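You operate a simulated robot arm through the tools that you are given. There is no shell and no other tool.

Carry out the task below with a simulated two-armed robot. There is one attempt and no reset: what you move stays moved.

JOB
Fetch the black weight from the front corner of the bench and set it on the wide line shelf under the steel bench. Then fetch the bronze plate from the long bench and set it on the wide line shelf under the steel bench. Then pull the upper drawer farther from the cupboard open. The order counts. Set down upright: black weight.
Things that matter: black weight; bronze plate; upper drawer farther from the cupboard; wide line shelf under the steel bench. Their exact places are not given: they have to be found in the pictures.

The check looks at the end state, three seconds after you hand in, the way a careful person would. Anything else that was tipped, shoved, dropped, spilled or broken makes it a failure.

ROBOT AND FRAMES
Two 7-joint arms with fingered hands on one trunk, on a base that drives. Base frame: it is fixed to the floor where the robot stands at the start and does not move with it; the origin is under the middle of the robot, x ahead of it, y to its left, z up. Readings come in m, degrees, newtons and seconds.
The left shoulder is at the start at [0.03, 0.136, 1.03], the right one opposite. Places, roughly: bronze plate [-0.75, 1.75, 0.75]; upper drawer farther from the cupboard [-1.7, -7.5, 0.7]; wide line shelf under the steel bench [0.8, 0.2, 0.4]. Payload 5 kg a hand.
Tool frame (each hand has its own): the origin (TCP) lies between the finger pads and is the grasp point; the fingertips stand 0.042 m ahead of it; z points along the fingers, y is the line along which they close. The gripper opens to 0.208 m. The gripper's body begins 0.119 m behind the TCP. The gripper is a hand of 4 fingers: y runs from the thumb to the fingers, the wrist lies at [0, 0, -0.332] in the tool frame.
Orientation is told as [roll, pitch, yaw] about the base's x, y, z axes, in that order, counted from this pose: with the fingers straight down and closing along the base's y, the tool's x points along the base's -x, its y along +y and its z along -z.

CONTROLS
- The arms move only by the tool step_arm. It takes "left_increments", "right_increments" or both (then of equal length, played together; a hand with none holds still); each is one flat list of numbers, 6 for each row, row after row: the shift along the tool's x, y, z in units of 50 mm (1.0 is 50 mm), then the turn, a rotation vector about the tool's x, y, z in units of 6 degrees (1.0 is 6 degrees). In form: [tx, ty, tz, wx, wy, wz, tx, ty, tz, wx, wy, wz, ...]. A call has 1 to 20 rows; each row shifts and turns the commanded pose from where the row before left it, along the tool's axes as they then stand. A call with a number of a shift or a turn outside -1 to 1 is refused whole. Rows are played at 5 a second. More than 0.05 m and 8.6 degrees between two rows, and nothing of the call is played. A pose out of reach is approached as far as the arm can. The call stops where the force on the tool passes 40 N (or 10 N more than at its start, if that is more) or the arm is blocked; 0.2 s more then pass. In this call time passes only in rows, and 0.2 s behind the last. The reply holds the time, the measured pose of the TCP, the force on the tool along the base axes, the opening and the grip force, in the units named above and with some noise, with the torque about the TCP (base axes, N m) and any sound that the robot's microphone picked up, and new pictures: "show" is both (left out), scene, wrist or none (wrist: the cameras of the hands that moved).
- Cameras (640 x 400 px; columns grow to the right, rows downward): "scene" is now at [0.0587, 0.0285, 1.7548]; the picture's right is [0.18, -0.98, 0.00], its down [-0.71, -0.13, -0.70] and it looks along [0.68, 0.13, -0.72] (base axes); focal length 250 px, centre (320, 200). "left" rides on the left gripper at [-0.101, 0, -0.145] in its tool frame; the picture's right is [0.00, -1.00, 0.00], its down [0.82, 0.00, -0.57] and it looks along [0.57, 0.00, 0.82] (tool axes); focal length 261 px, centre (320, 200). "right" rides on the right gripper at [0.101, 0.001, -0.145] in its tool frame; the picture's right is [0.00, 1.00, 0.00], its down [-0.82, 0.00, -0.57] and it looks along [-0.57, 0.00, 0.82] (tool axes); focal length 261 px, centre (320, 200).
- slide_trunk(by): slides the trunk up (or, below 0, down) by that many m; the arms and the scene camera ride with it, the base frame stays. It gives what a move gives, with no picture.
- steer(legs): drives the robot by 1 to 6 legs, each [ahead, left, turn to the left] in m, m and degrees, along the robot's own axes; the way and the turn of a leg run together, so that a leg with both is an arc; at most 1.5 m and 180 degrees a leg. The arms and the cameras ride along, it lands a little off, and it stops where it bumps. It gives what a move gives, and a new picture of the scene camera.
- move_fingers(finger1, finger2, finger3, thumb_bend, hand): sets how far each is bent, from 0 (flat) to 1 (curled in); at 0.3 the hand is open as for a grip, at 0.7 the pads meet at the TCP. One left out holds its place. A second passes; each finger stops where it meets its share of the squeeze, and holds until it gets a number again. It is the only way to open and close the hand. It gives what a move gives, with no picture; readings hold the bend of each and the force on the fingers (four entries, about 0 where the hand has none), thumb and palm.
- pan_tilt(pan, tilt): turns the head with the scene camera to pan (to the left, within 143 degrees either way) and tilt (down, from -29 to 69), counted from straight ahead of the robot. It gives what a move gives, and a new picture of the scene camera.
- measure_at(camera, pixels): for up to 12 pixels [column, row] of the newest picture of that camera ("zoom" is the newest enlarged one), the place [x, y, z] in the base frame of the surface seen there, good to about 0.002 m, but the place of the scene camera against the robot may be out by one fixed shift of up to 0.025 m in any direction. No time passes.
- zoom(camera, box): a new picture of the part [left, top, right, bottom] of that camera's present view, enlarged. No time passes.
- hand_in(): hands the job in; it is judged then, once.

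Leave the grippers open and the arms clear of the work at the hand-in unless told otherwise.

The tools are called after "Request:" as a command line: name --argument value ..., lists and objects as JSON in quotes. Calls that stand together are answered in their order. step_arm: Moves the arms, as the interface text tells. Its arguments: {"type":"object","properties":{"left_increments":{"type":"array","items":{"type":"number"}},"right_increments":{"type":"array","items":{"type":"number"}},"show":{"type":"string","enum":["both","scene","wrist","none"]}},"required":[]} The other tools are called the same way: slide_trunk (by) slides the trunk up or down; move_fingers (finger1, finger2, finger3, thumb_bend, hand) moves the fingers one by one; steer (legs) drives the base; pan_tilt (pan, tilt) turns the head that bears the scene camera; measure_at (camera, pixels) gives the place of the surface under pixels of a picture; zoom (camera, box) takes an enlarged picture of a part of a camera's view; hand_in () hands the job in.

At the start:

```text
clock: 0.0
left_ee_pos: [0.6486, 0.4193, 1.0897]
left_tool_rot: [-0.1, 0.0, 0.0]
left_force: [0.5, 0.2, -1.1]
left_torque: [-0.02, -0.03, 0.02]
left_width: 0.2077
left_grasp_force: 0.0
left_shape: jaw
left_bend: [0.3, 0.3, 0.3, 0.3]
left_finger forces: [0.1, 0.0, 0.1, 0.0, 0.1, 0.0]
right_ee_pos: [0.7723, -0.1588, 1.1394]
right_tool_rot: [-0.1, 0.0, 0.0]
right_force: [0.5, -0.6, 0.6]
right_torque: [0.02, 0.01, 0.01]
right_width: 0.2078
right_grasp_force: 0.0
right_shape: jaw
right_bend: [0.3, 0.3, 0.3, 0.3]
right_finger forces: [0.0, 0.0, 0.1, 0.0, 0.1, 0.0]
trunk travel left (down, up): [-0.05, 0.44]
robot x, y, heading: [0.0016, 0.0037, 0.2]
head pan, tilt: [10.5, 45.9]
```

scene: 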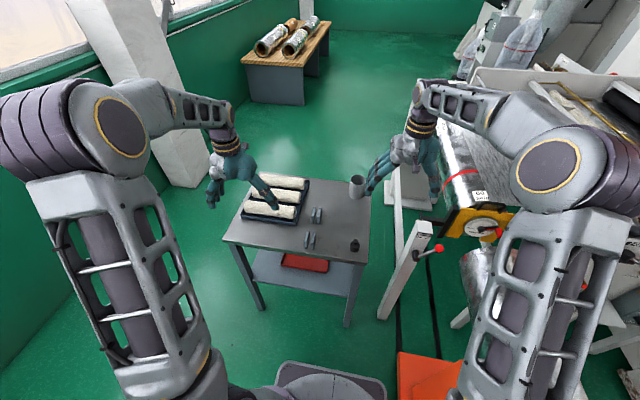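
right: 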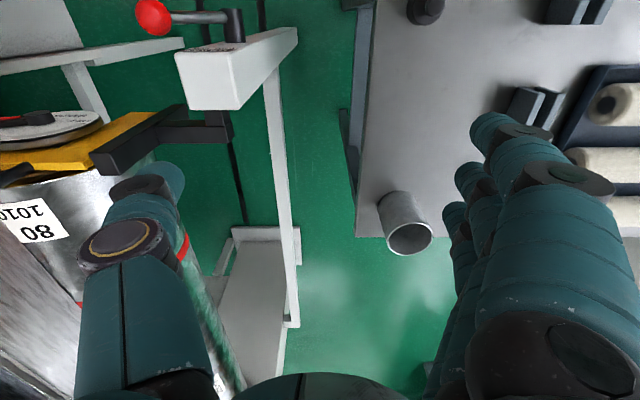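
left: 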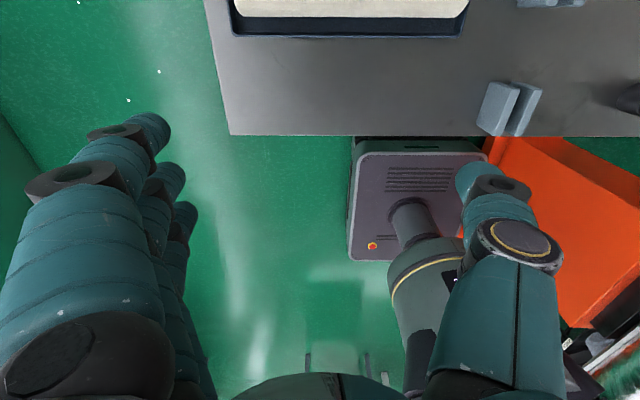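

I see a steel bench ahead with a tray of rolls, a cup, small blocks and a black weight near pixel (354,246). There is a shelf beneath it with a red tray. I'll zoom in on the bench first.

Request:
zoom --camera "scene" --box '[210, 160, 390, 330]'

Request:
measure_at --camera "scene" --pixels '[[354, 246], [354, 252], [225, 240], [360, 262], [371, 196], [305, 262], [260, 265], [340, 285], [357, 186], [310, 242], [317, 215], [346, 325]]'

```text
2.35 times, centred on (300, 245) of scene
```

zoom: 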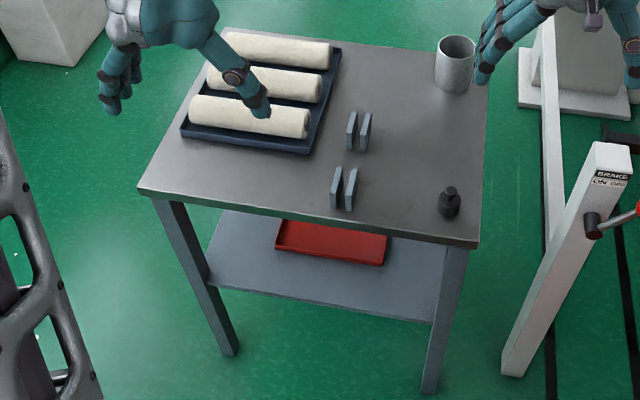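

```text
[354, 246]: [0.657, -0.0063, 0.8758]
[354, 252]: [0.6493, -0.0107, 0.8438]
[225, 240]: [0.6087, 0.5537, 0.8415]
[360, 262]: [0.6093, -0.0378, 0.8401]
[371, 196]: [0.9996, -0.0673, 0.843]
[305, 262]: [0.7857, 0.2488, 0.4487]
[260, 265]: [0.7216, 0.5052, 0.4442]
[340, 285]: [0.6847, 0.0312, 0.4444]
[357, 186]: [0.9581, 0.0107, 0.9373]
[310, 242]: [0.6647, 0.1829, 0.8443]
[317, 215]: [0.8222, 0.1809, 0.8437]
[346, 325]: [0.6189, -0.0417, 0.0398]
```

The black weight sits near the bench's front right corner, at zoom pixel (448,203). I'll measure the same points in the right wrist view, along with the fingers, to work out the scene camera's offset and the hand's shape.

Request:
measure_at --camera "right" --pixels '[[425, 8], [420, 2], [358, 236], [370, 20], [524, 100], [494, 126], [474, 178], [456, 218], [165, 180], [412, 235], [450, 260], [550, 180]]'

Request:
measure_at --camera "zoom" --pixels '[[448, 212], [449, 190], [440, 205], [459, 205], [448, 217], [487, 82], [478, 243], [140, 188], [278, 250], [384, 262], [290, 222], [388, 238]]'

Request:
zoom --camera "right" --box '[340, 0, 640, 260]'

```text
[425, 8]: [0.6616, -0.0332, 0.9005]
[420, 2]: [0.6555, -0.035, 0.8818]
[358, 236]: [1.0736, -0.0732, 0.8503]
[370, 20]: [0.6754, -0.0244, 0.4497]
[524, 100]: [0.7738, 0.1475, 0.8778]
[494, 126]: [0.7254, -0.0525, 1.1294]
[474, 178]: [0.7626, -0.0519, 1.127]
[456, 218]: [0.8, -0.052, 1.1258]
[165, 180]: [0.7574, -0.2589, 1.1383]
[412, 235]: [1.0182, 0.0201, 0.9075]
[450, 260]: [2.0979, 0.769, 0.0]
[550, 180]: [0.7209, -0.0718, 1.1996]
```

```text
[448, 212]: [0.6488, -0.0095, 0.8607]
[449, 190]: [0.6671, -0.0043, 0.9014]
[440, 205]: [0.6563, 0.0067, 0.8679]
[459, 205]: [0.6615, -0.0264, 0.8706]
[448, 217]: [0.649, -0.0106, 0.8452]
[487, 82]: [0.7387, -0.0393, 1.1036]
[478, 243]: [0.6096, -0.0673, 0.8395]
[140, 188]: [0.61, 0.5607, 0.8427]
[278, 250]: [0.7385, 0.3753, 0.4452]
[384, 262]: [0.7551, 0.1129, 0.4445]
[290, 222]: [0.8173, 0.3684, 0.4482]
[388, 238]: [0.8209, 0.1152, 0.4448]
```

```text
1.54 times, centred on (490, 130) of right
```

zoom: 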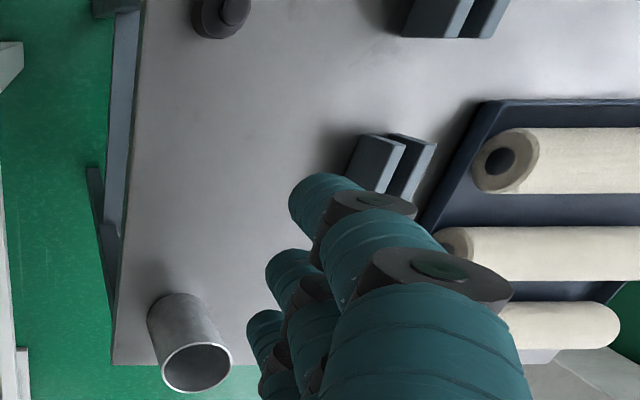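

From the wrist camera, the weight is at about (0.66,-0.033) and 57 mm tall, on a bench top at z≈0.85. The scene camera reads about 2.4 cm too far in y. Before moving anything, I'll turn the head toward the long bench and the bronze plate.

Request:
pan_tilt --pan 113 --tilt 30

Request:
pan_tilt --pan 70 --tilt 30

Request:
pan_tilt --pan -60 --tilt 30

Request:
pan_tilt --pan -120 --tilt 20

```text
clock: 1.8
left_ee_pos: [0.647, 0.4186, 1.0887]
left_tool_rot: [0.0, 0.0, 0.0]
left_force: [-1.2, -0.1, 0.4]
left_torque: [0.01, 0.02, 0.0]
left_width: 0.2078
left_grasp_force: 0.0
left_shape: jaw
left_bend: [0.3, 0.3, 0.3, 0.3]
left_finger forces: [0.0, 0.0, 0.0, 0.1, 0.1, 0.0]
right_ee_pos: [0.7723, -0.1574, 1.1396]
right_tool_rot: [0.0, 0.0, 0.0]
right_force: [-0.7, 0.3, 0.0]
right_torque: [0.0, -0.02, 0.02]
right_width: 0.2077
right_grasp_force: 0.0
right_shape: jaw
right_bend: [0.3, 0.3, 0.3, 0.3]
right_finger forces: [0.1, 0.0, 0.0, 0.0, 0.0, 0.0]
trunk travel left (down, up): [-0.05, 0.44]
robot x, y, heading: [0.0012, -0.002, -0.1]
head pan, tilt: [113.0, 30.0]
```

scene: 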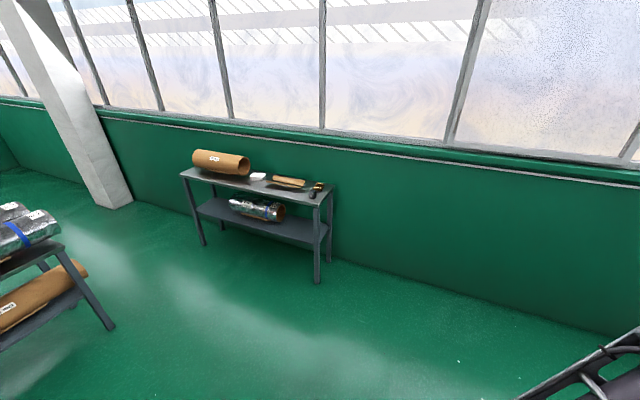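

```text
clock: 2.9
left_ee_pos: [0.6491, 0.4186, 1.0899]
left_tool_rot: [0.0, 0.0, 0.1]
left_force: [-0.5, 0.4, -0.3]
left_torque: [0.04, 0.02, -0.01]
left_width: 0.2077
left_grasp_force: 0.0
left_shape: jaw
left_bend: [0.3, 0.3, 0.3, 0.3]
left_finger forces: [0.0, 0.0, 0.0, 0.0, 0.1, 0.0]
right_ee_pos: [0.7724, -0.1583, 1.1384]
right_tool_rot: [0.0, 0.0, 0.0]
right_force: [-1.1, -0.5, 0.2]
right_torque: [0.02, 0.0, -0.01]
right_width: 0.2076
right_grasp_force: 0.0
right_shape: jaw
right_bend: [0.3, 0.3, 0.3, 0.3]
right_finger forces: [0.0, 0.1, 0.0, 0.0, 0.0, 0.1]
trunk travel left (down, up): [-0.05, 0.44]
robot x, y, heading: [0.0022, -0.0035, 0.0]
head pan, tilt: [70.0, 30.0]
```

scene: 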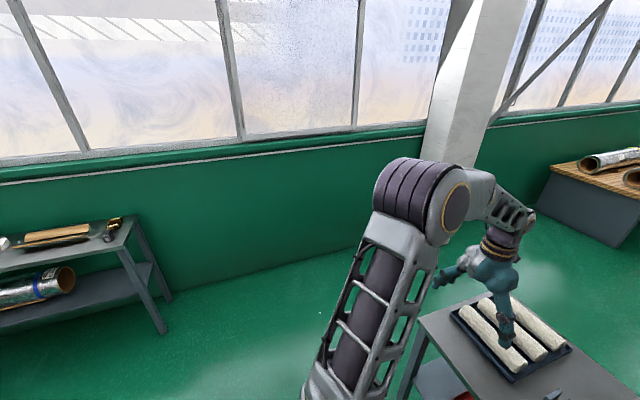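

```text
clock: 5.0
left_ee_pos: [0.648, 0.4183, 1.0898]
left_tool_rot: [0.0, -0.1, 0.0]
left_force: [0.2, 0.4, 0.0]
left_torque: [0.02, 0.01, 0.0]
left_width: 0.2076
left_grasp_force: 0.1
left_shape: jaw
left_bend: [0.3, 0.3, 0.3, 0.3]
left_finger forces: [0.0, 0.1, 0.1, 0.0, 0.0, 0.0]
right_ee_pos: [0.772, -0.1573, 1.1391]
right_tool_rot: [0.0, 0.0, 0.0]
right_force: [0.1, -0.2, -1.3]
right_torque: [-0.01, 0.01, 0.02]
right_width: 0.2078
right_grasp_force: 0.1
right_shape: jaw
right_bend: [0.3, 0.3, 0.3, 0.3]
right_finger forces: [0.1, 0.1, 0.0, 0.1, 0.0, 0.1]
trunk travel left (down, up): [-0.05, 0.44]
robot x, y, heading: [0.0013, 0.0018, 0.2]
head pan, tilt: [-60.0, 30.0]
```

scene: 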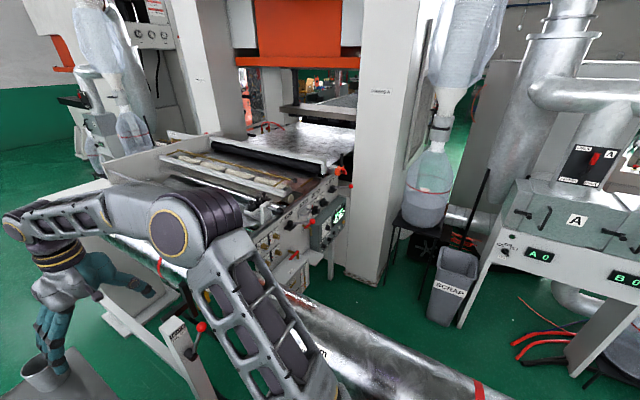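

```text
clock: 6.3
left_ee_pos: [0.6477, 0.4182, 1.0892]
left_tool_rot: [0.0, 0.0, -0.1]
left_force: [0.7, 0.6, 0.9]
left_torque: [0.02, 0.0, 0.03]
left_width: 0.2077
left_grasp_force: 0.1
left_shape: jaw
left_bend: [0.3, 0.3, 0.3, 0.3]
left_finger forces: [0.0, 0.1, 0.1, 0.0, 0.1, 0.0]
right_ee_pos: [0.7719, -0.1585, 1.1406]
right_tool_rot: [0.1, -0.1, 0.0]
right_force: [0.7, 0.5, 0.5]
right_torque: [0.02, -0.01, 0.03]
right_width: 0.2079
right_grasp_force: 0.1
right_shape: jaw
right_bend: [0.3, 0.3, 0.3, 0.3]
right_finger forces: [0.1, 0.0, 0.0, 0.0, 0.1, 0.0]
trunk travel left (down, up): [-0.05, 0.44]
robot x, y, heading: [-0.0038, -0.0017, -0.2]
head pan, tilt: [-120.0, 20.0]
```

scene: 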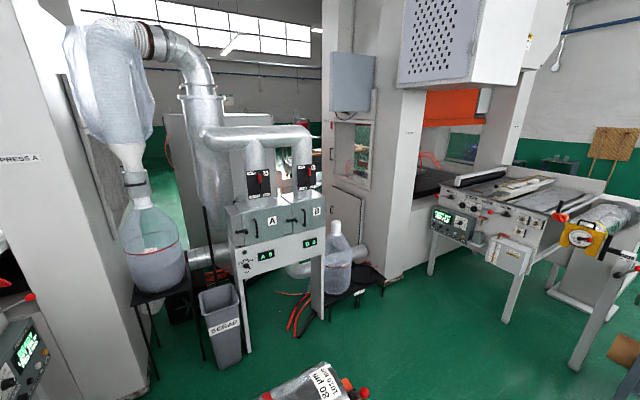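

The long bench stands by the window wall on the left. I'll turn back to it and zoom in on its top.

Request:
pan_tilt --pan 112 --tilt 35

Request:
zoom --camera "scene" --box '[170, 80, 350, 240]'

```text
clock: 9.6
left_ee_pos: [0.6482, 0.4183, 1.0889]
left_tool_rot: [0.0, 0.1, 0.0]
left_force: [-0.8, 0.1, -0.8]
left_torque: [0.03, -0.02, 0.01]
left_width: 0.2079
left_grasp_force: 0.0
left_shape: jaw
left_bend: [0.3, 0.3, 0.3, 0.3]
left_finger forces: [0.0, 0.1, 0.0, 0.0, 0.1, 0.0]
right_ee_pos: [0.7731, -0.1589, 1.1396]
right_tool_rot: [0.1, -0.1, 0.0]
right_force: [0.4, 0.0, 1.0]
right_torque: [-0.02, -0.01, 0.03]
right_width: 0.2078
right_grasp_force: 0.0
right_shape: jaw
right_bend: [0.3, 0.3, 0.3, 0.3]
right_finger forces: [0.0, 0.0, 0.0, 0.0, 0.1, 0.0]
trunk travel left (down, up): [-0.05, 0.44]
robot x, y, heading: [0.0002, -0.0001, 0.1]
head pan, tilt: [112.0, 35.0]
```

scene: 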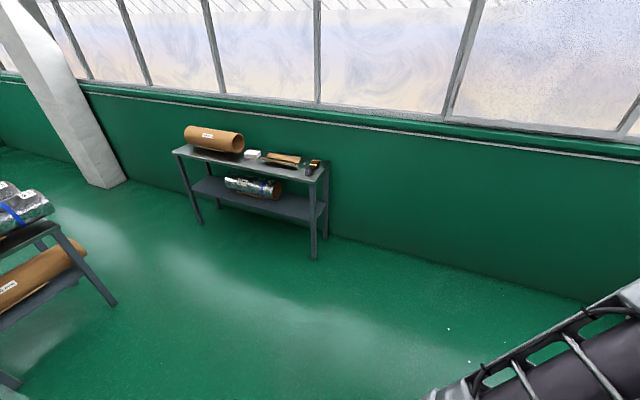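

```text
2.50 times, centred on (260, 160) of scene
```

zoom: 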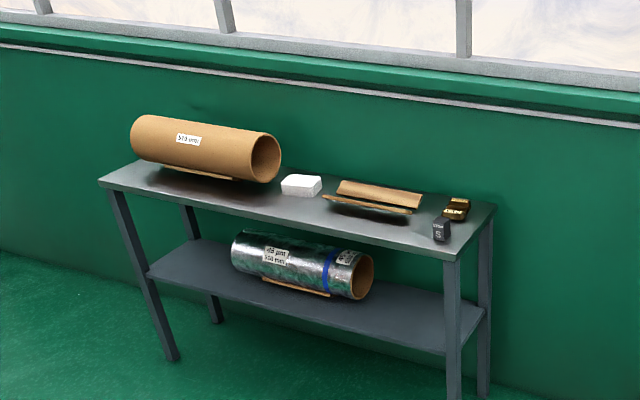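

The top of the long bench holds small gold-coloured pieces at zoom pixel (456,210) and a dark block at (441,230). I'll measure those and the bench's corners.

Request:
measure_at --camera "zoom" --pixels '[[458, 204], [455, 213], [441, 228], [442, 241], [380, 193], [370, 208], [300, 185], [450, 258], [494, 208], [100, 182], [485, 315], [478, 395]]'

Request:
zoom --camera "scene" --box '[290, 148, 340, 180]'

```text
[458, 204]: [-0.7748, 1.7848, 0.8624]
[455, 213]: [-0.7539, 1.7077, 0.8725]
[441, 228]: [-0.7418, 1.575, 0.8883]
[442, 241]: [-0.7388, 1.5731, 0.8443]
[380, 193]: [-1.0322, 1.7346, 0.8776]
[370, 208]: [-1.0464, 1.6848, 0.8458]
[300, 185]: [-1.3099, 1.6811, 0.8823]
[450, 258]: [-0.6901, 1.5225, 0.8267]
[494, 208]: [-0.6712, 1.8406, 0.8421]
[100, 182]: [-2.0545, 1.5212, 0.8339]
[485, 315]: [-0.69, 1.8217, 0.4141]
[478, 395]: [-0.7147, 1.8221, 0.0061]
```

```text
12.50 times, centred on (315, 164) of scene
```

zoom: 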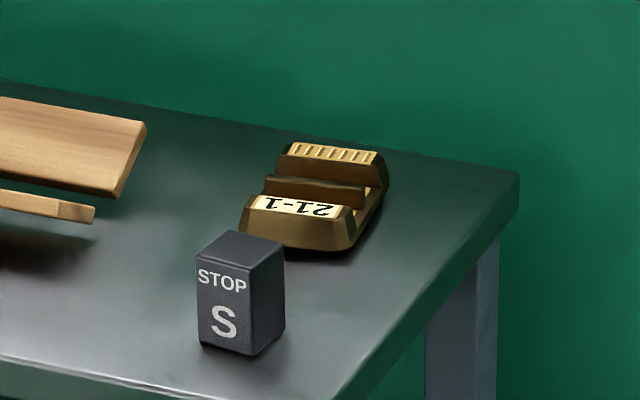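

The bronze plate is the brass-coloured piece marked "21-1" at about (-0.76, 1.73), with a STOP block next to it. The weight comes first. I'll look back at the bench and curl the right hand's finger1 to learn which finger it is.

Request:
pan_tilt --pan 0 --tilt 45

Request:
move_fingers --hand "right" --finger1 1.0

Request:
step_arm --right_increments '[0, 0, 0, 0, 0, 0]' --show "wrist"

```text
clock: 11.5
left_ee_pos: [0.6477, 0.4184, 1.0888]
left_tool_rot: [0.1, 0.0, 0.0]
left_force: [-0.4, -1.0, -1.8]
left_torque: [-0.02, 0.01, -0.04]
left_width: 0.2076
left_grasp_force: 0.0
left_shape: jaw
left_bend: [0.3, 0.3, 0.3, 0.3]
left_finger forces: [0.1, 0.0, 0.1, 0.1, 0.0, 0.0]
right_ee_pos: [0.7727, -0.1579, 1.1399]
right_tool_rot: [0.0, 0.0, -0.1]
right_force: [0.0, -0.1, 0.4]
right_torque: [0.01, -0.03, -0.01]
right_width: 0.2078
right_grasp_force: 0.0
right_shape: jaw
right_bend: [0.3, 0.3, 0.3, 0.3]
right_finger forces: [0.0, 0.0, 0.1, 0.0, 0.0, 0.1]
trunk travel left (down, up): [-0.05, 0.44]
robot x, y, heading: [0.0009, -0.0058, 0.1]
head pan, tilt: [0.0, 45.0]
```

scene: 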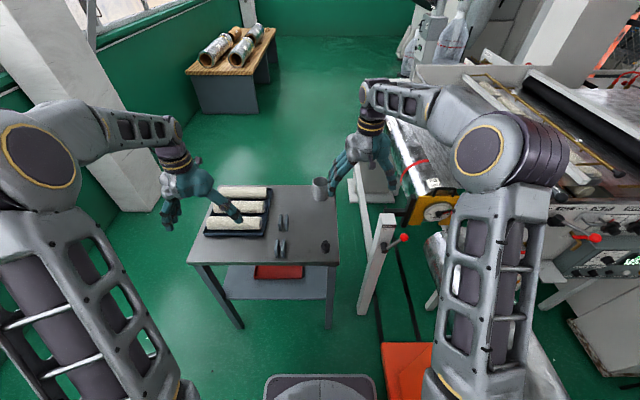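

```text
clock: 12.5
left_ee_pos: [0.6472, 0.4185, 1.0887]
left_tool_rot: [0.0, 0.1, 0.0]
left_force: [0.5, 0.7, 0.3]
left_torque: [-0.06, 0.03, -0.01]
left_width: 0.2079
left_grasp_force: 0.0
left_shape: jaw
left_bend: [0.3, 0.3, 0.3, 0.3]
left_finger forces: [0.1, 0.0, 0.0, 0.0, 0.0, 0.0]
right_ee_pos: [0.7729, -0.1585, 1.14]
right_tool_rot: [0.0, 0.0, 0.1]
right_force: [-0.7, -0.8, 0.0]
right_torque: [0.0, -0.01, 0.01]
right_width: 0.1044
right_grasp_force: 0.0
right_shape: fingers
right_bend: [1.0, 0.3, 0.3, 0.3]
right_finger forces: [0.1, 0.1, 0.1, 0.0, 0.0, 0.0]
trunk travel left (down, up): [-0.05, 0.44]
robot x, y, heading: [0.0005, 0.0007, -0.2]
head pan, tilt: [0.0, 45.0]
```

```text
clock: 12.9
left_ee_pos: [0.648, 0.4181, 1.0886]
left_tool_rot: [0.0, 0.0, 0.0]
left_force: [0.2, -0.2, 0.2]
left_torque: [0.0, -0.01, -0.01]
left_width: 0.2077
left_grasp_force: 0.1
left_shape: jaw
left_bend: [0.3, 0.3, 0.3, 0.3]
left_finger forces: [0.0, 0.0, 0.0, 0.1, 0.1, 0.0]
right_ee_pos: [0.7717, -0.1594, 1.1391]
right_tool_rot: [0.0, 0.0, 0.0]
right_force: [-0.9, -0.1, 0.8]
right_torque: [-0.01, 0.01, -0.01]
right_width: 0.1047
right_grasp_force: 0.0
right_shape: fingers
right_bend: [1.0, 0.3, 0.3, 0.3]
right_finger forces: [0.0, 0.1, 0.0, 0.1, 0.0, 0.0]
trunk travel left (down, up): [-0.05, 0.44]
robot x, y, heading: [-0.0002, 0.0013, -0.1]
head pan, tilt: [0.0, 45.0]
```

right: 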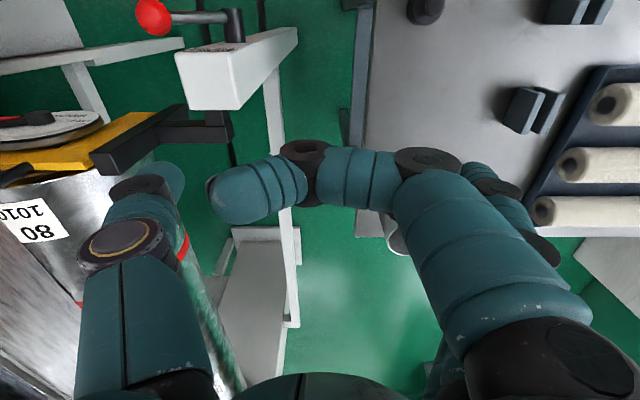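

Finger1 is the one on the tool +x side, which becomes the lower one when the hand tilts forward. I'll measure how far it reaches when curled.

Request:
measure_at --camera "right" --pixels '[[240, 190], [280, 190], [305, 165], [350, 170], [430, 165], [215, 190], [260, 215], [490, 190], [165, 185], [430, 10], [425, 2], [450, 200]]'

```text
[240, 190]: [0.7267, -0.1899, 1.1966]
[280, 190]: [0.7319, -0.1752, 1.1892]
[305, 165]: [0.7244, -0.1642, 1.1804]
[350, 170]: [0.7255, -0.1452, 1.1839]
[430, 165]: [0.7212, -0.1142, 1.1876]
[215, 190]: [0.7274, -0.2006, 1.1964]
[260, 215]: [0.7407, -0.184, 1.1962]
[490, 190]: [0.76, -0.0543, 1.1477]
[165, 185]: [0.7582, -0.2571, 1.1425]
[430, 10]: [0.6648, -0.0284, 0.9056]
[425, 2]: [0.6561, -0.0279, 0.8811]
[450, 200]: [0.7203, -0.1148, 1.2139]
```

Curled, finger1 stays about 4 cm behind the TCP, so I can grip the weight with the middle finger and thumb on a tilted hand. I want to back off about 0.25 m first, so I'll check behind the robot.

Request:
pan_tilt --pan 143 --tilt 45

Request:
pan_tilt --pan -143 --tilt 45

```text
clock: 15.2
left_ee_pos: [0.6472, 0.4182, 1.0884]
left_tool_rot: [0.0, 0.0, 0.0]
left_force: [-0.3, 0.1, 0.4]
left_torque: [0.02, 0.0, 0.0]
left_width: 0.2077
left_grasp_force: 0.0
left_shape: jaw
left_bend: [0.3, 0.3, 0.3, 0.3]
left_finger forces: [0.0, 0.0, 0.1, 0.0, 0.0, 0.0]
right_ee_pos: [0.7723, -0.1577, 1.1393]
right_tool_rot: [0.0, 0.0, -0.1]
right_force: [-0.1, -0.1, 0.5]
right_torque: [-0.02, 0.01, 0.0]
right_width: 0.1046
right_grasp_force: 0.1
right_shape: fingers
right_bend: [1.0, 0.3, 0.3, 0.3]
right_finger forces: [0.0, 0.0, 0.0, 0.1, 0.0, 0.0]
trunk travel left (down, up): [-0.05, 0.44]
robot x, y, heading: [-0.0048, -0.004, 0.1]
head pan, tilt: [143.0, 45.0]
```

scene: 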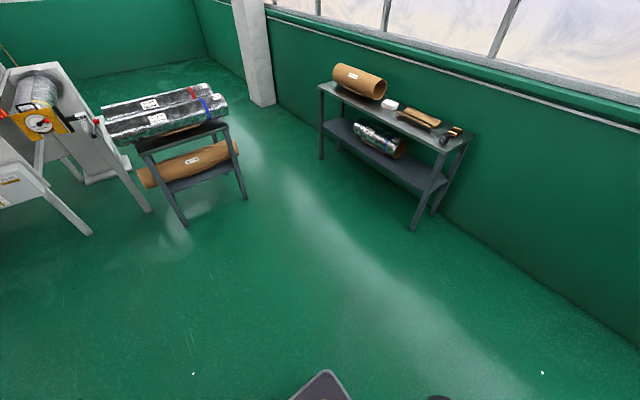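

```text
clock: 19.1
left_ee_pos: [0.6476, 0.4184, 1.0893]
left_tool_rot: [0.0, 0.0, 0.0]
left_force: [0.8, -0.2, 0.1]
left_torque: [-0.01, -0.04, -0.02]
left_width: 0.2078
left_grasp_force: 0.1
left_shape: jaw
left_bend: [0.3, 0.3, 0.3, 0.3]
left_finger forces: [0.0, 0.1, 0.0, 0.0, 0.0, 0.0]
right_ee_pos: [0.7733, -0.1582, 1.1399]
right_tool_rot: [-0.1, 0.0, 0.0]
right_force: [-0.3, 0.4, -0.3]
right_torque: [-0.02, -0.03, 0.02]
right_width: 0.1048
right_grasp_force: 0.0
right_shape: fingers
right_bend: [1.0, 0.3, 0.3, 0.3]
right_finger forces: [0.0, 0.0, 0.0, 0.1, 0.1, 0.0]
trunk travel left (down, up): [-0.05, 0.44]
robot x, y, heading: [-0.002, -0.002, 0.3]
head pan, tilt: [-143.0, 45.0]
```

scene: 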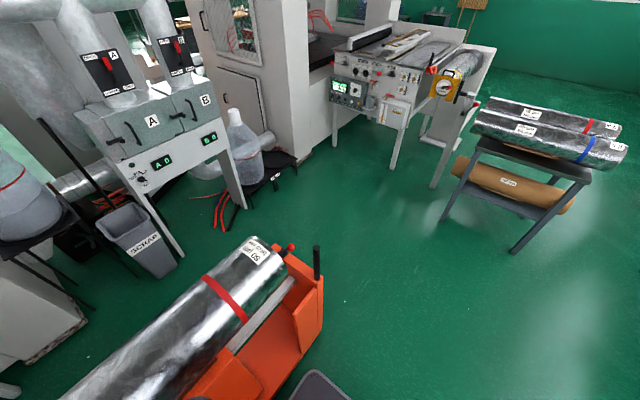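

The floor behind is clear, apart from an orange roll lifter on the right. I'll drive back 0.25 m and left 0.10 m, with the head turned to face the bench.

Request:
pan_tilt --pan 0 --tilt 45

Request:
steer --legs '[[-0.25, 0.1, 0]]'

Request:
step_arm --right_increments '[0, 0, 0, 0, 0, 0]' --show "both"

```text
clock: 21.4
left_ee_pos: [0.6481, 0.4188, 1.0902]
left_tool_rot: [0.1, -0.1, 0.0]
left_force: [0.3, 0.3, -0.1]
left_torque: [0.01, 0.01, -0.01]
left_width: 0.2078
left_grasp_force: 0.0
left_shape: jaw
left_bend: [0.3, 0.3, 0.3, 0.3]
left_finger forces: [0.0, 0.0, 0.1, 0.0, 0.0, 0.1]
right_ee_pos: [0.772, -0.1592, 1.1386]
right_tool_rot: [0.0, 0.0, 0.1]
right_force: [0.3, -0.3, -0.6]
right_torque: [0.03, -0.02, -0.01]
right_width: 0.1044
right_grasp_force: 0.2
right_shape: fingers
right_bend: [1.0, 0.3, 0.3, 0.3]
right_finger forces: [0.0, 0.0, 0.1, 0.0, 0.0, 0.0]
trunk travel left (down, up): [-0.05, 0.44]
robot x, y, heading: [-0.002, 0.0021, 0.2]
head pan, tilt: [0.0, 45.0]
```

scene: 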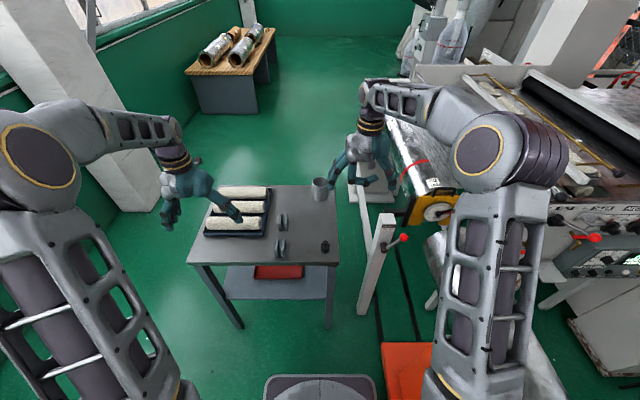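

```text
clock: 23.3
left_ee_pos: [0.3935, 0.5193, 1.0883]
left_tool_rot: [0.0, -0.1, -0.1]
left_force: [-0.8, 0.8, 0.5]
left_torque: [-0.08, -0.13, 0.02]
left_width: 0.208
left_grasp_force: 0.0
left_shape: jaw
left_bend: [0.3, 0.3, 0.3, 0.3]
left_finger forces: [0.0, 0.0, 0.0, 0.0, 0.0, 0.0]
right_ee_pos: [0.5173, -0.0581, 1.1407]
right_tool_rot: [0.0, -0.1, -0.1]
right_force: [-1.2, 0.2, 0.5]
right_torque: [-0.04, -0.13, 0.0]
right_width: 0.1046
right_grasp_force: 0.0
right_shape: fingers
right_bend: [1.0, 0.3, 0.3, 0.3]
right_finger forces: [0.0, 0.1, 0.0, 0.0, 0.1, 0.1]
trunk travel left (down, up): [-0.05, 0.44]
robot x, y, heading: [-0.2545, 0.1014, 0.1]
head pan, tilt: [0.0, 45.0]
```

scene: 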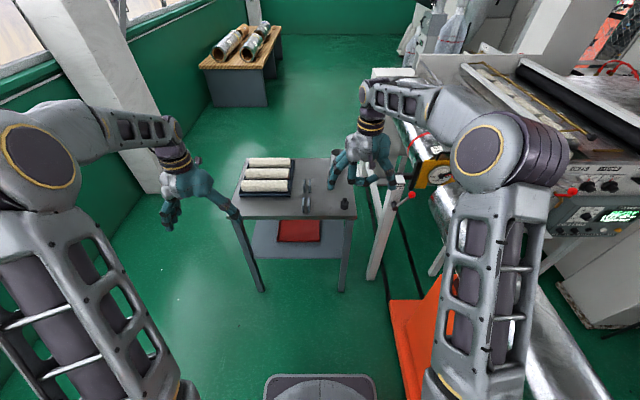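

```text
clock: 23.7
left_ee_pos: [0.3943, 0.5182, 1.0896]
left_tool_rot: [0.0, 0.0, 0.0]
left_force: [0.2, -0.8, 1.1]
left_torque: [0.0, 0.01, 0.02]
left_width: 0.2078
left_grasp_force: 0.1
left_shape: jaw
left_bend: [0.3, 0.3, 0.3, 0.3]
left_finger forces: [0.0, 0.1, 0.0, 0.0, 0.1, 0.1]
right_ee_pos: [0.5196, -0.059, 1.1401]
right_tool_rot: [-0.1, 0.0, 0.0]
right_force: [-0.2, -0.2, 0.9]
right_torque: [-0.02, -0.01, -0.03]
right_width: 0.1045
right_grasp_force: 0.1
right_shape: fingers
right_bend: [1.0, 0.3, 0.3, 0.3]
right_finger forces: [0.0, 0.0, 0.0, 0.0, 0.0, 0.1]
trunk travel left (down, up): [-0.05, 0.44]
robot x, y, heading: [-0.2516, 0.1009, -0.2]
head pan, tilt: [0.0, 45.0]
```

scene: 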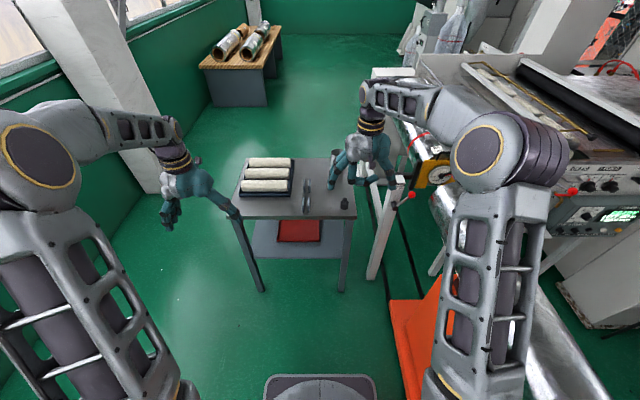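
right: 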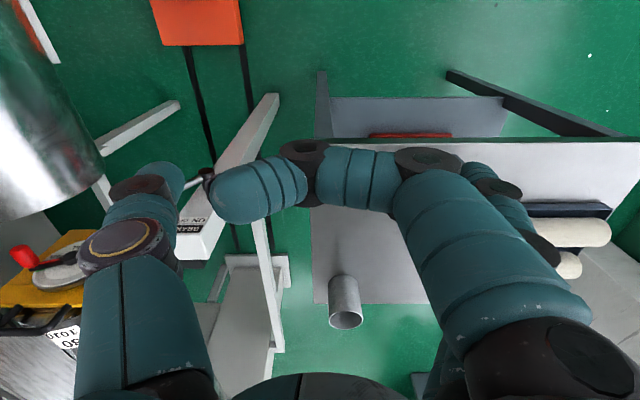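

The right wrist view now shows the shelf beneath the bench, upside down: its front edge around row 97, the red tray at (410,135), the legs at (322,90), and the bench's front edge around row 140. I'll measure these.

Request:
measure_at --camera "right" --pixels '[[322, 80], [329, 110], [345, 100], [345, 96], [480, 100], [505, 97], [410, 135], [372, 134], [452, 134], [470, 141], [322, 141], [345, 300]]'

Request:
zoom --camera "right" --box '[300, 40, 620, 240]'

Request:
zoom --camera "scene" --box '[220, 140, 380, 300]'

Request:
measure_at --camera "scene" --pixels '[[260, 255], [337, 254], [279, 241], [318, 241], [280, 222], [319, 221], [345, 203], [344, 209]]'

```text
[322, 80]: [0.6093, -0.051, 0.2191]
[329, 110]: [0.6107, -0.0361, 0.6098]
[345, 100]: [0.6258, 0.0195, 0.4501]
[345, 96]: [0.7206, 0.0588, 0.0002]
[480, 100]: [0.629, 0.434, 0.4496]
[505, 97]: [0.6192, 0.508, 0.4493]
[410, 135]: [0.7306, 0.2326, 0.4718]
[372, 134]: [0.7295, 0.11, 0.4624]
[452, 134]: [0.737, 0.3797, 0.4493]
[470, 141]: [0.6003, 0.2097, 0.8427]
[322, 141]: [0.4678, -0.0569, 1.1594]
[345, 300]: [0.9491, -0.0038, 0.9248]
```

```text
2.00 times, centred on (460, 140) of right
```

zoom: 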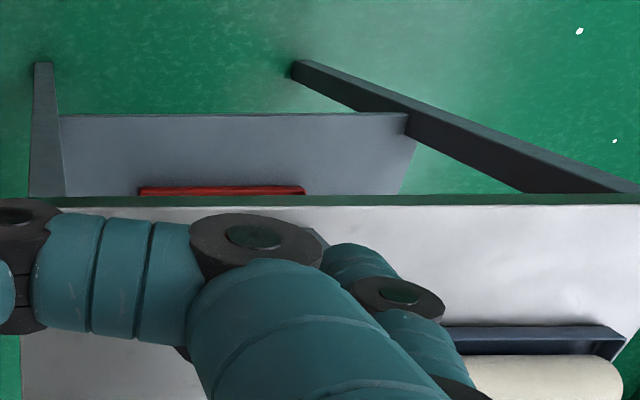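

```text
2.50 times, centred on (300, 220) of scene
```

zoom: 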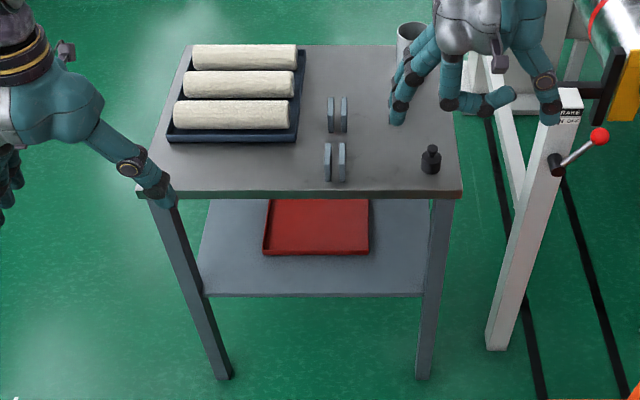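

```text
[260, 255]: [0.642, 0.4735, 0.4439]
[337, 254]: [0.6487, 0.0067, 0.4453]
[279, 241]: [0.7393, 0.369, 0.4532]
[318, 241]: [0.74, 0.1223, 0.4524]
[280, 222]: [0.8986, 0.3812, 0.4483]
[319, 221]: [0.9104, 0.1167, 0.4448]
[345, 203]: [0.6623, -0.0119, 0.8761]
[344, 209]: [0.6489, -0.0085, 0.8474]
```

The shelf top is at z≈0.45 with its front edge at x≈0.62. The tray occupies x≥0.73, y 0.10–0.36. I'll pitch the right hand forward by 50° so the fingers point 40° below horizontal, staying at this height.

Request:
step_arm --right_increments '[0, 0, 0, 0, -0.926, 0, 0, 0, 0, 0, -0.926, 0, 0, 0, 0, 0, -0.926, 0, 0, 0, 0, 0, -0.926, 0, 0, 0, 0, 0, -0.926, 0, 0, 0, 0, 0, -0.926, 0, 0, 0, 0, 0, -0.926, 0, 0, 0, 0, 0, -0.926, 0, 0, 0, 0, 0, -0.926, 0]'

```text
clock: 25.7
left_ee_pos: [0.396, 0.5171, 1.0898]
left_tool_rot: [0.0, -0.1, -0.1]
left_force: [0.6, -1.5, 1.1]
left_torque: [0.22, 0.06, -0.01]
left_width: 0.2081
left_grasp_force: 0.1
left_shape: jaw
left_bend: [0.3, 0.3, 0.3, 0.3]
left_finger forces: [0.0, 0.0, 0.0, 0.1, 0.0, 0.0]
right_ee_pos: [0.5181, -0.0593, 1.1384]
right_tool_rot: [0.8, -49.8, -0.9]
right_force: [1.4, 1.6, 2.4]
right_torque: [-0.11, 0.4, 0.0]
right_width: 0.1046
right_grasp_force: 0.1
right_shape: fingers
right_bend: [1.0, 0.3, 0.3, 0.3]
right_finger forces: [0.1, 0.0, 0.0, 0.0, 0.1, 0.1]
trunk travel left (down, up): [-0.05, 0.44]
robot x, y, heading: [-0.253, 0.101, -0.3]
head pan, tilt: [0.0, 45.0]
```

scene: 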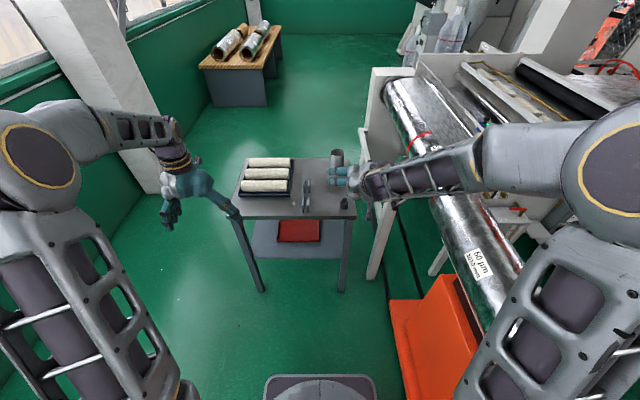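
right: 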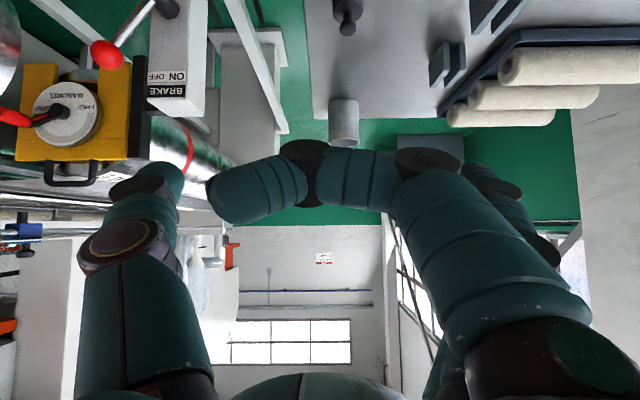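

The weight is at (346,15) in the right wrist view. I'll measure it from here.

Request:
zoom --camera "right" --box '[310, 0, 390, 50]'

Request:
measure_at --camera "right" --pixels '[[346, 28], [346, 15], [346, 4], [335, 4], [356, 4], [341, 28], [350, 28], [330, 30], [312, 60], [343, 130], [432, 70], [447, 62]]'

```text
8.00 times, centred on (350, 25) of right
```

zoom: 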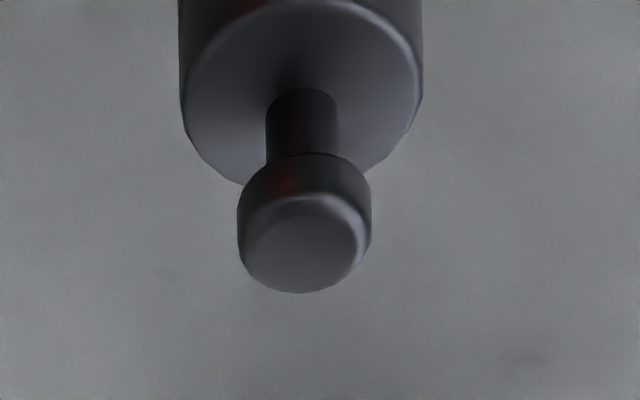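

```text
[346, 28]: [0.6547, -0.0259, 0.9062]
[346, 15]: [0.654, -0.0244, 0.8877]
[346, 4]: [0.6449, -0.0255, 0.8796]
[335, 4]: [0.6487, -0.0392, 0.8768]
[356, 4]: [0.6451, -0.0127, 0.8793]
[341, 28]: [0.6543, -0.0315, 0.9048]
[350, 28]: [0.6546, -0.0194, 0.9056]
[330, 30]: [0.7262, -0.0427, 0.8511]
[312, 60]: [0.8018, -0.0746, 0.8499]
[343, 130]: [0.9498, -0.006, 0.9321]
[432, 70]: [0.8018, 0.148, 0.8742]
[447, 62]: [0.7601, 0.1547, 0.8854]
```

I'll take finer measurements on the enlarged picture: the knob top at (305,240), the shoulder edges at (185,90) and (420,90), and the neck.

Request:
measure_at --camera "zoom" --pixels '[[303, 240], [303, 285], [303, 205], [245, 220], [366, 215], [188, 90], [417, 90], [300, 60], [240, 175], [300, 120], [195, 20], [410, 20]]'

```text
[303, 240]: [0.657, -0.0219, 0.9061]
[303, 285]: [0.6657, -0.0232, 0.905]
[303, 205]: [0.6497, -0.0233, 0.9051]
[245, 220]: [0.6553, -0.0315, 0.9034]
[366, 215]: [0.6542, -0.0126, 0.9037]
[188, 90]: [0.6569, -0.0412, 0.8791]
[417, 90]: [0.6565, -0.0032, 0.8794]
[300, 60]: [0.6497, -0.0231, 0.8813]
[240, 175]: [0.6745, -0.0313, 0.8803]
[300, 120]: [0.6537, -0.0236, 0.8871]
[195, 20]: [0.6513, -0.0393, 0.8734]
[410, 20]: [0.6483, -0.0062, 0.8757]
```

The weight stands at (0.657,-0.0225). Its body has a 20 mm radius and reaches z 0.88, and the knob top is at 0.906. I'll narrow the open fingers a little, then move above the weight.

Request:
move_fingers --hand "right" --finger1 1.0 --finger2 0.42 --finger3 0.3 --thumb_bend 0.42

Request:
step_arm --right_increments '[0.124, 0.148, 0.71, 0, 0, 0, 0.124, 0.148, 0.71, 0, 0, 0, 0.124, 0.148, 0.71, 0, 0, 0, 0.124, 0.148, 0.71, 0, 0, 0, 0.124, 0.148, 0.71, 0, 0, 0, 0, 0, 0, 0, 0, 0]'

```text
clock: 26.7
left_ee_pos: [0.396, 0.5186, 1.0887]
left_tool_rot: [-0.1, 0.0, 0.0]
left_force: [0.5, 0.3, -0.6]
left_torque: [-0.03, -0.01, 0.01]
left_width: 0.2078
left_grasp_force: 0.0
left_shape: jaw
left_bend: [0.3, 0.3, 0.3, 0.3]
left_finger forces: [0.0, 0.0, 0.0, 0.0, 0.0, 0.0]
right_ee_pos: [0.5192, -0.0582, 1.1396]
right_tool_rot: [0.0, -50.0, -0.1]
right_force: [0.1, -0.3, -0.1]
right_torque: [-0.02, 0.01, -0.02]
right_width: 0.0924
right_grasp_force: 0.0
right_shape: fingers
right_bend: [1.0, 0.42, 0.3, 0.42]
right_finger forces: [0.1, 0.0, 0.1, 0.1, 0.1, 0.1]
trunk travel left (down, up): [-0.05, 0.44]
robot x, y, heading: [-0.2509, 0.0986, -0.0]
head pan, tilt: [0.0, 45.0]
```

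```text
clock: 28.1
left_ee_pos: [0.3943, 0.5187, 1.0901]
left_tool_rot: [-0.1, -0.1, -0.1]
left_force: [-1.4, 1.1, -0.4]
left_torque: [-0.03, -0.06, 0.04]
left_width: 0.2079
left_grasp_force: 0.1
left_shape: jaw
left_bend: [0.3, 0.3, 0.3, 0.3]
left_finger forces: [0.0, 0.0, 0.0, 0.1, 0.0, 0.0]
right_ee_pos: [0.6345, -0.0217, 1.0047]
right_tool_rot: [0.1, -50.1, -0.2]
right_force: [-0.8, 0.6, 0.5]
right_torque: [0.01, 0.01, -0.01]
right_width: 0.0922
right_grasp_force: 0.0
right_shape: fingers
right_bend: [1.0, 0.42, 0.3, 0.42]
right_finger forces: [0.0, 0.1, 0.0, 0.0, 0.1, 0.0]
trunk travel left (down, up): [-0.05, 0.44]
robot x, y, heading: [-0.2534, 0.1006, -0.2]
head pan, tilt: [0.0, 45.0]
```

scene: 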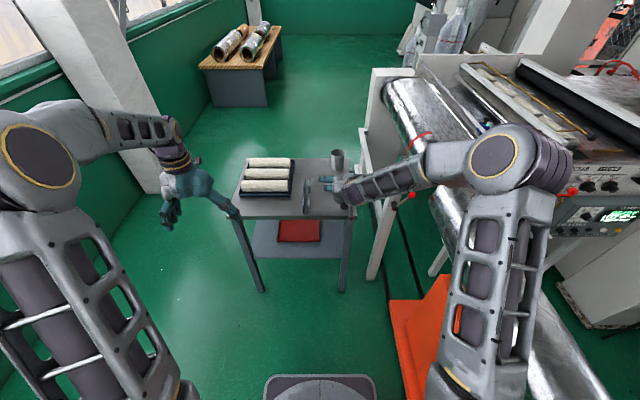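
right: 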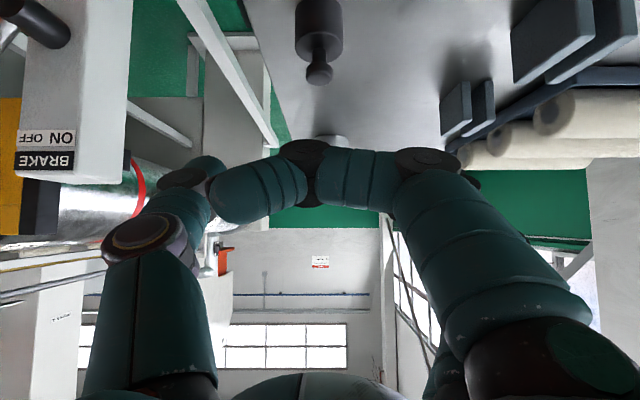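

The weight is centred at column 319 in the wrist view. I'll remeasure it and go down part of the way.

Request:
measure_at --camera "right" --pixels '[[319, 75], [319, 66], [300, 30], [338, 30], [319, 25], [319, 55]]'

Request:
step_arm --right_increments '[0.383, 0, 0.3215, 0, 0, 0, 0.383, 0, 0.3215, 0, 0, 0, 0.383, 0, 0.3215, 0, 0, 0, 0, 0, 0, 0, 0, 0]'

```text
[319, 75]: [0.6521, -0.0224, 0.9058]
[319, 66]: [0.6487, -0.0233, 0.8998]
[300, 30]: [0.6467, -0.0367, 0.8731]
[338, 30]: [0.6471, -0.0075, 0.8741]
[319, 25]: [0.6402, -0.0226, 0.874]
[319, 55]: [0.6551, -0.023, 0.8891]
```

```text
clock: 29.1
left_ee_pos: [0.3941, 0.5195, 1.0894]
left_tool_rot: [0.0, 0.0, -0.1]
left_force: [0.1, 0.7, -0.7]
left_torque: [-0.02, -0.02, 0.02]
left_width: 0.2075
left_grasp_force: 0.0
left_shape: jaw
left_bend: [0.3, 0.3, 0.3, 0.3]
left_finger forces: [0.1, 0.1, 0.0, 0.1, 0.1, 0.0]
right_ee_pos: [0.6343, -0.0217, 0.9279]
right_tool_rot: [0.0, -50.2, -0.1]
right_force: [0.0, -0.6, -0.1]
right_torque: [-0.01, -0.01, -0.04]
right_width: 0.0922
right_grasp_force: 0.1
right_shape: fingers
right_bend: [1.0, 0.42, 0.3, 0.42]
right_finger forces: [0.1, 0.0, 0.0, 0.0, 0.0, 0.0]
trunk travel left (down, up): [-0.05, 0.44]
robot x, y, heading: [-0.2578, 0.1023, -0.2]
head pan, tilt: [0.0, 45.0]
```

scene: 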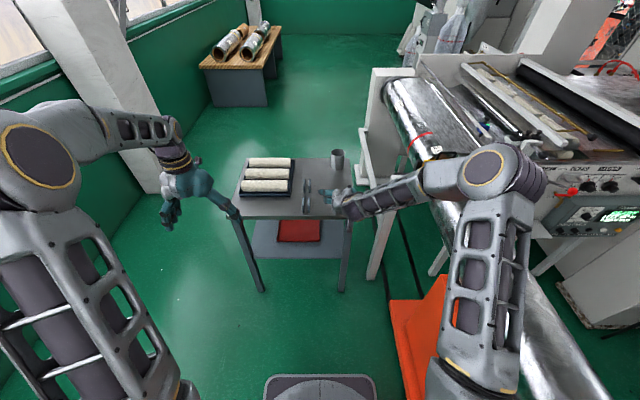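
right: 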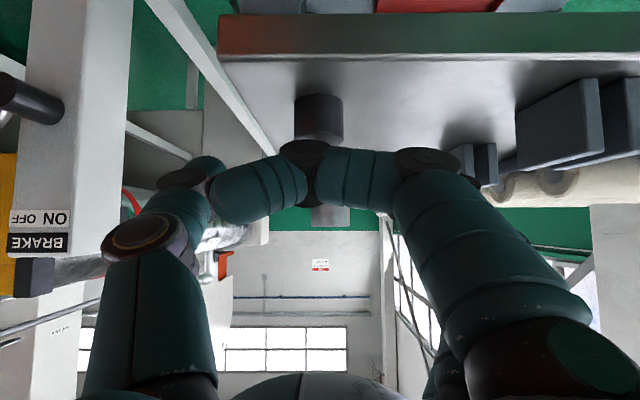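

The approach is on line. I'll go down the last 36 mm to TCP z 0.892.

Request:
step_arm --right_increments '[0.276, -0.01, 0.2315, 0, 0, 0, 0.276, 0, 0.2315, 0, 0, 0, 0, 0, 0, 0, 0, 0]'

```text
clock: 29.9
left_ee_pos: [0.3949, 0.5193, 1.0891]
left_tool_rot: [-0.1, 0.0, -0.2]
left_force: [-0.1, 0.1, 0.8]
left_torque: [-0.01, -0.01, 0.01]
left_width: 0.2077
left_grasp_force: 0.2
left_shape: jaw
left_bend: [0.3, 0.3, 0.3, 0.3]
left_finger forces: [0.0, 0.1, 0.0, 0.1, 0.0, 0.0]
right_ee_pos: [0.633, -0.0219, 0.8921]
right_tool_rot: [0.1, -50.1, -0.1]
right_force: [0.5, 0.4, 0.5]
right_torque: [0.01, 0.02, 0.0]
right_width: 0.0921
right_grasp_force: 0.1
right_shape: fingers
right_bend: [1.0, 0.42, 0.3, 0.42]
right_finger forces: [0.0, 0.0, 0.0, 0.1, 0.0, 0.0]
trunk travel left (down, up): [-0.05, 0.44]
robot x, y, heading: [-0.2529, 0.1007, -0.1]
head pan, tilt: [0.0, 45.0]
```

scene: 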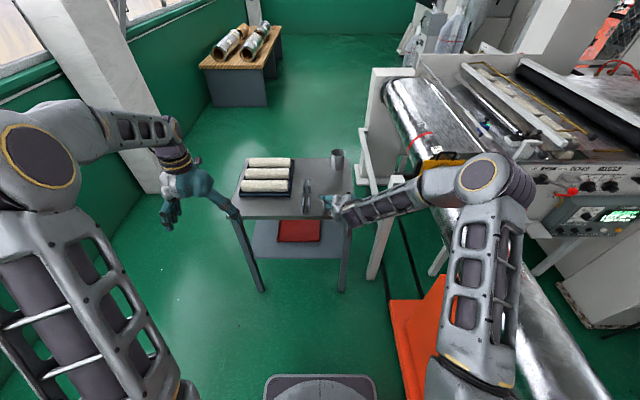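
right: 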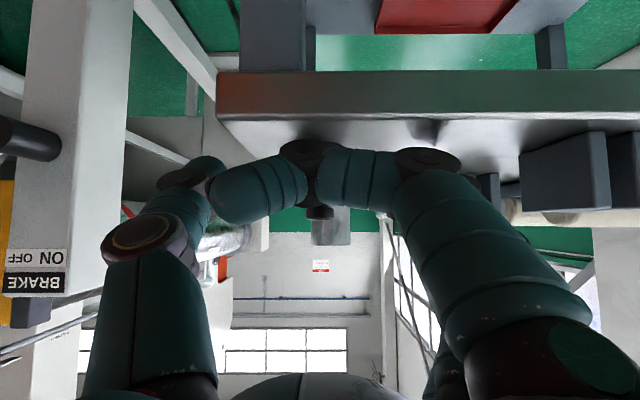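

The hand is in place around the weight with no contact force. I'll close the middle finger and thumb.

Request:
move_fingers --hand "right" --finger2 0.72 --thumb_bend 0.72

Request:
zoom --camera "right" --box '[150, 100, 490, 300]'

```text
clock: 30.9
left_ee_pos: [0.396, 0.5179, 1.0904]
left_tool_rot: [-0.1, 0.0, -0.1]
left_force: [0.2, 0.5, 0.3]
left_torque: [0.0, -0.01, -0.01]
left_width: 0.2077
left_grasp_force: 0.0
left_shape: jaw
left_bend: [0.3, 0.3, 0.3, 0.3]
left_finger forces: [0.0, 0.1, 0.1, 0.0, 0.0, 0.0]
right_ee_pos: [0.6348, -0.0217, 0.8926]
right_tool_rot: [0.0, -50.1, -0.1]
right_force: [-0.4, -1.1, 1.2]
right_torque: [0.05, -0.02, -0.02]
right_width: 0.0721
right_grasp_force: 12.7
right_shape: fingers
right_bend: [1.0, 0.59, 0.3, 0.69]
right_finger forces: [0.1, 12.1, 0.0, 0.0, 13.3, 0.0]
trunk travel left (down, up): [-0.05, 0.44]
robot x, y, heading: [-0.2541, 0.0987, -0.1]
head pan, tilt: [0.0, 45.0]
```

```text
1.88 times, centred on (320, 200) of right
```

zoom: 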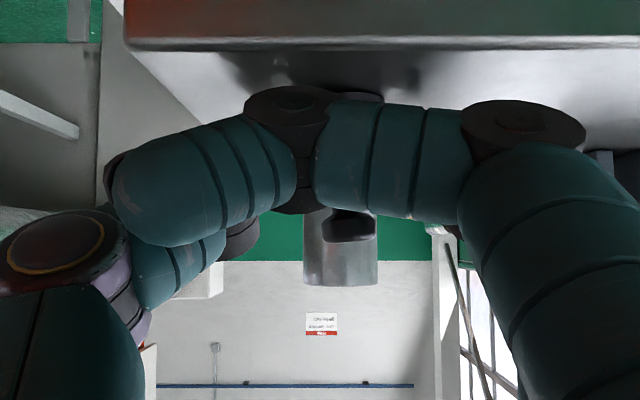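

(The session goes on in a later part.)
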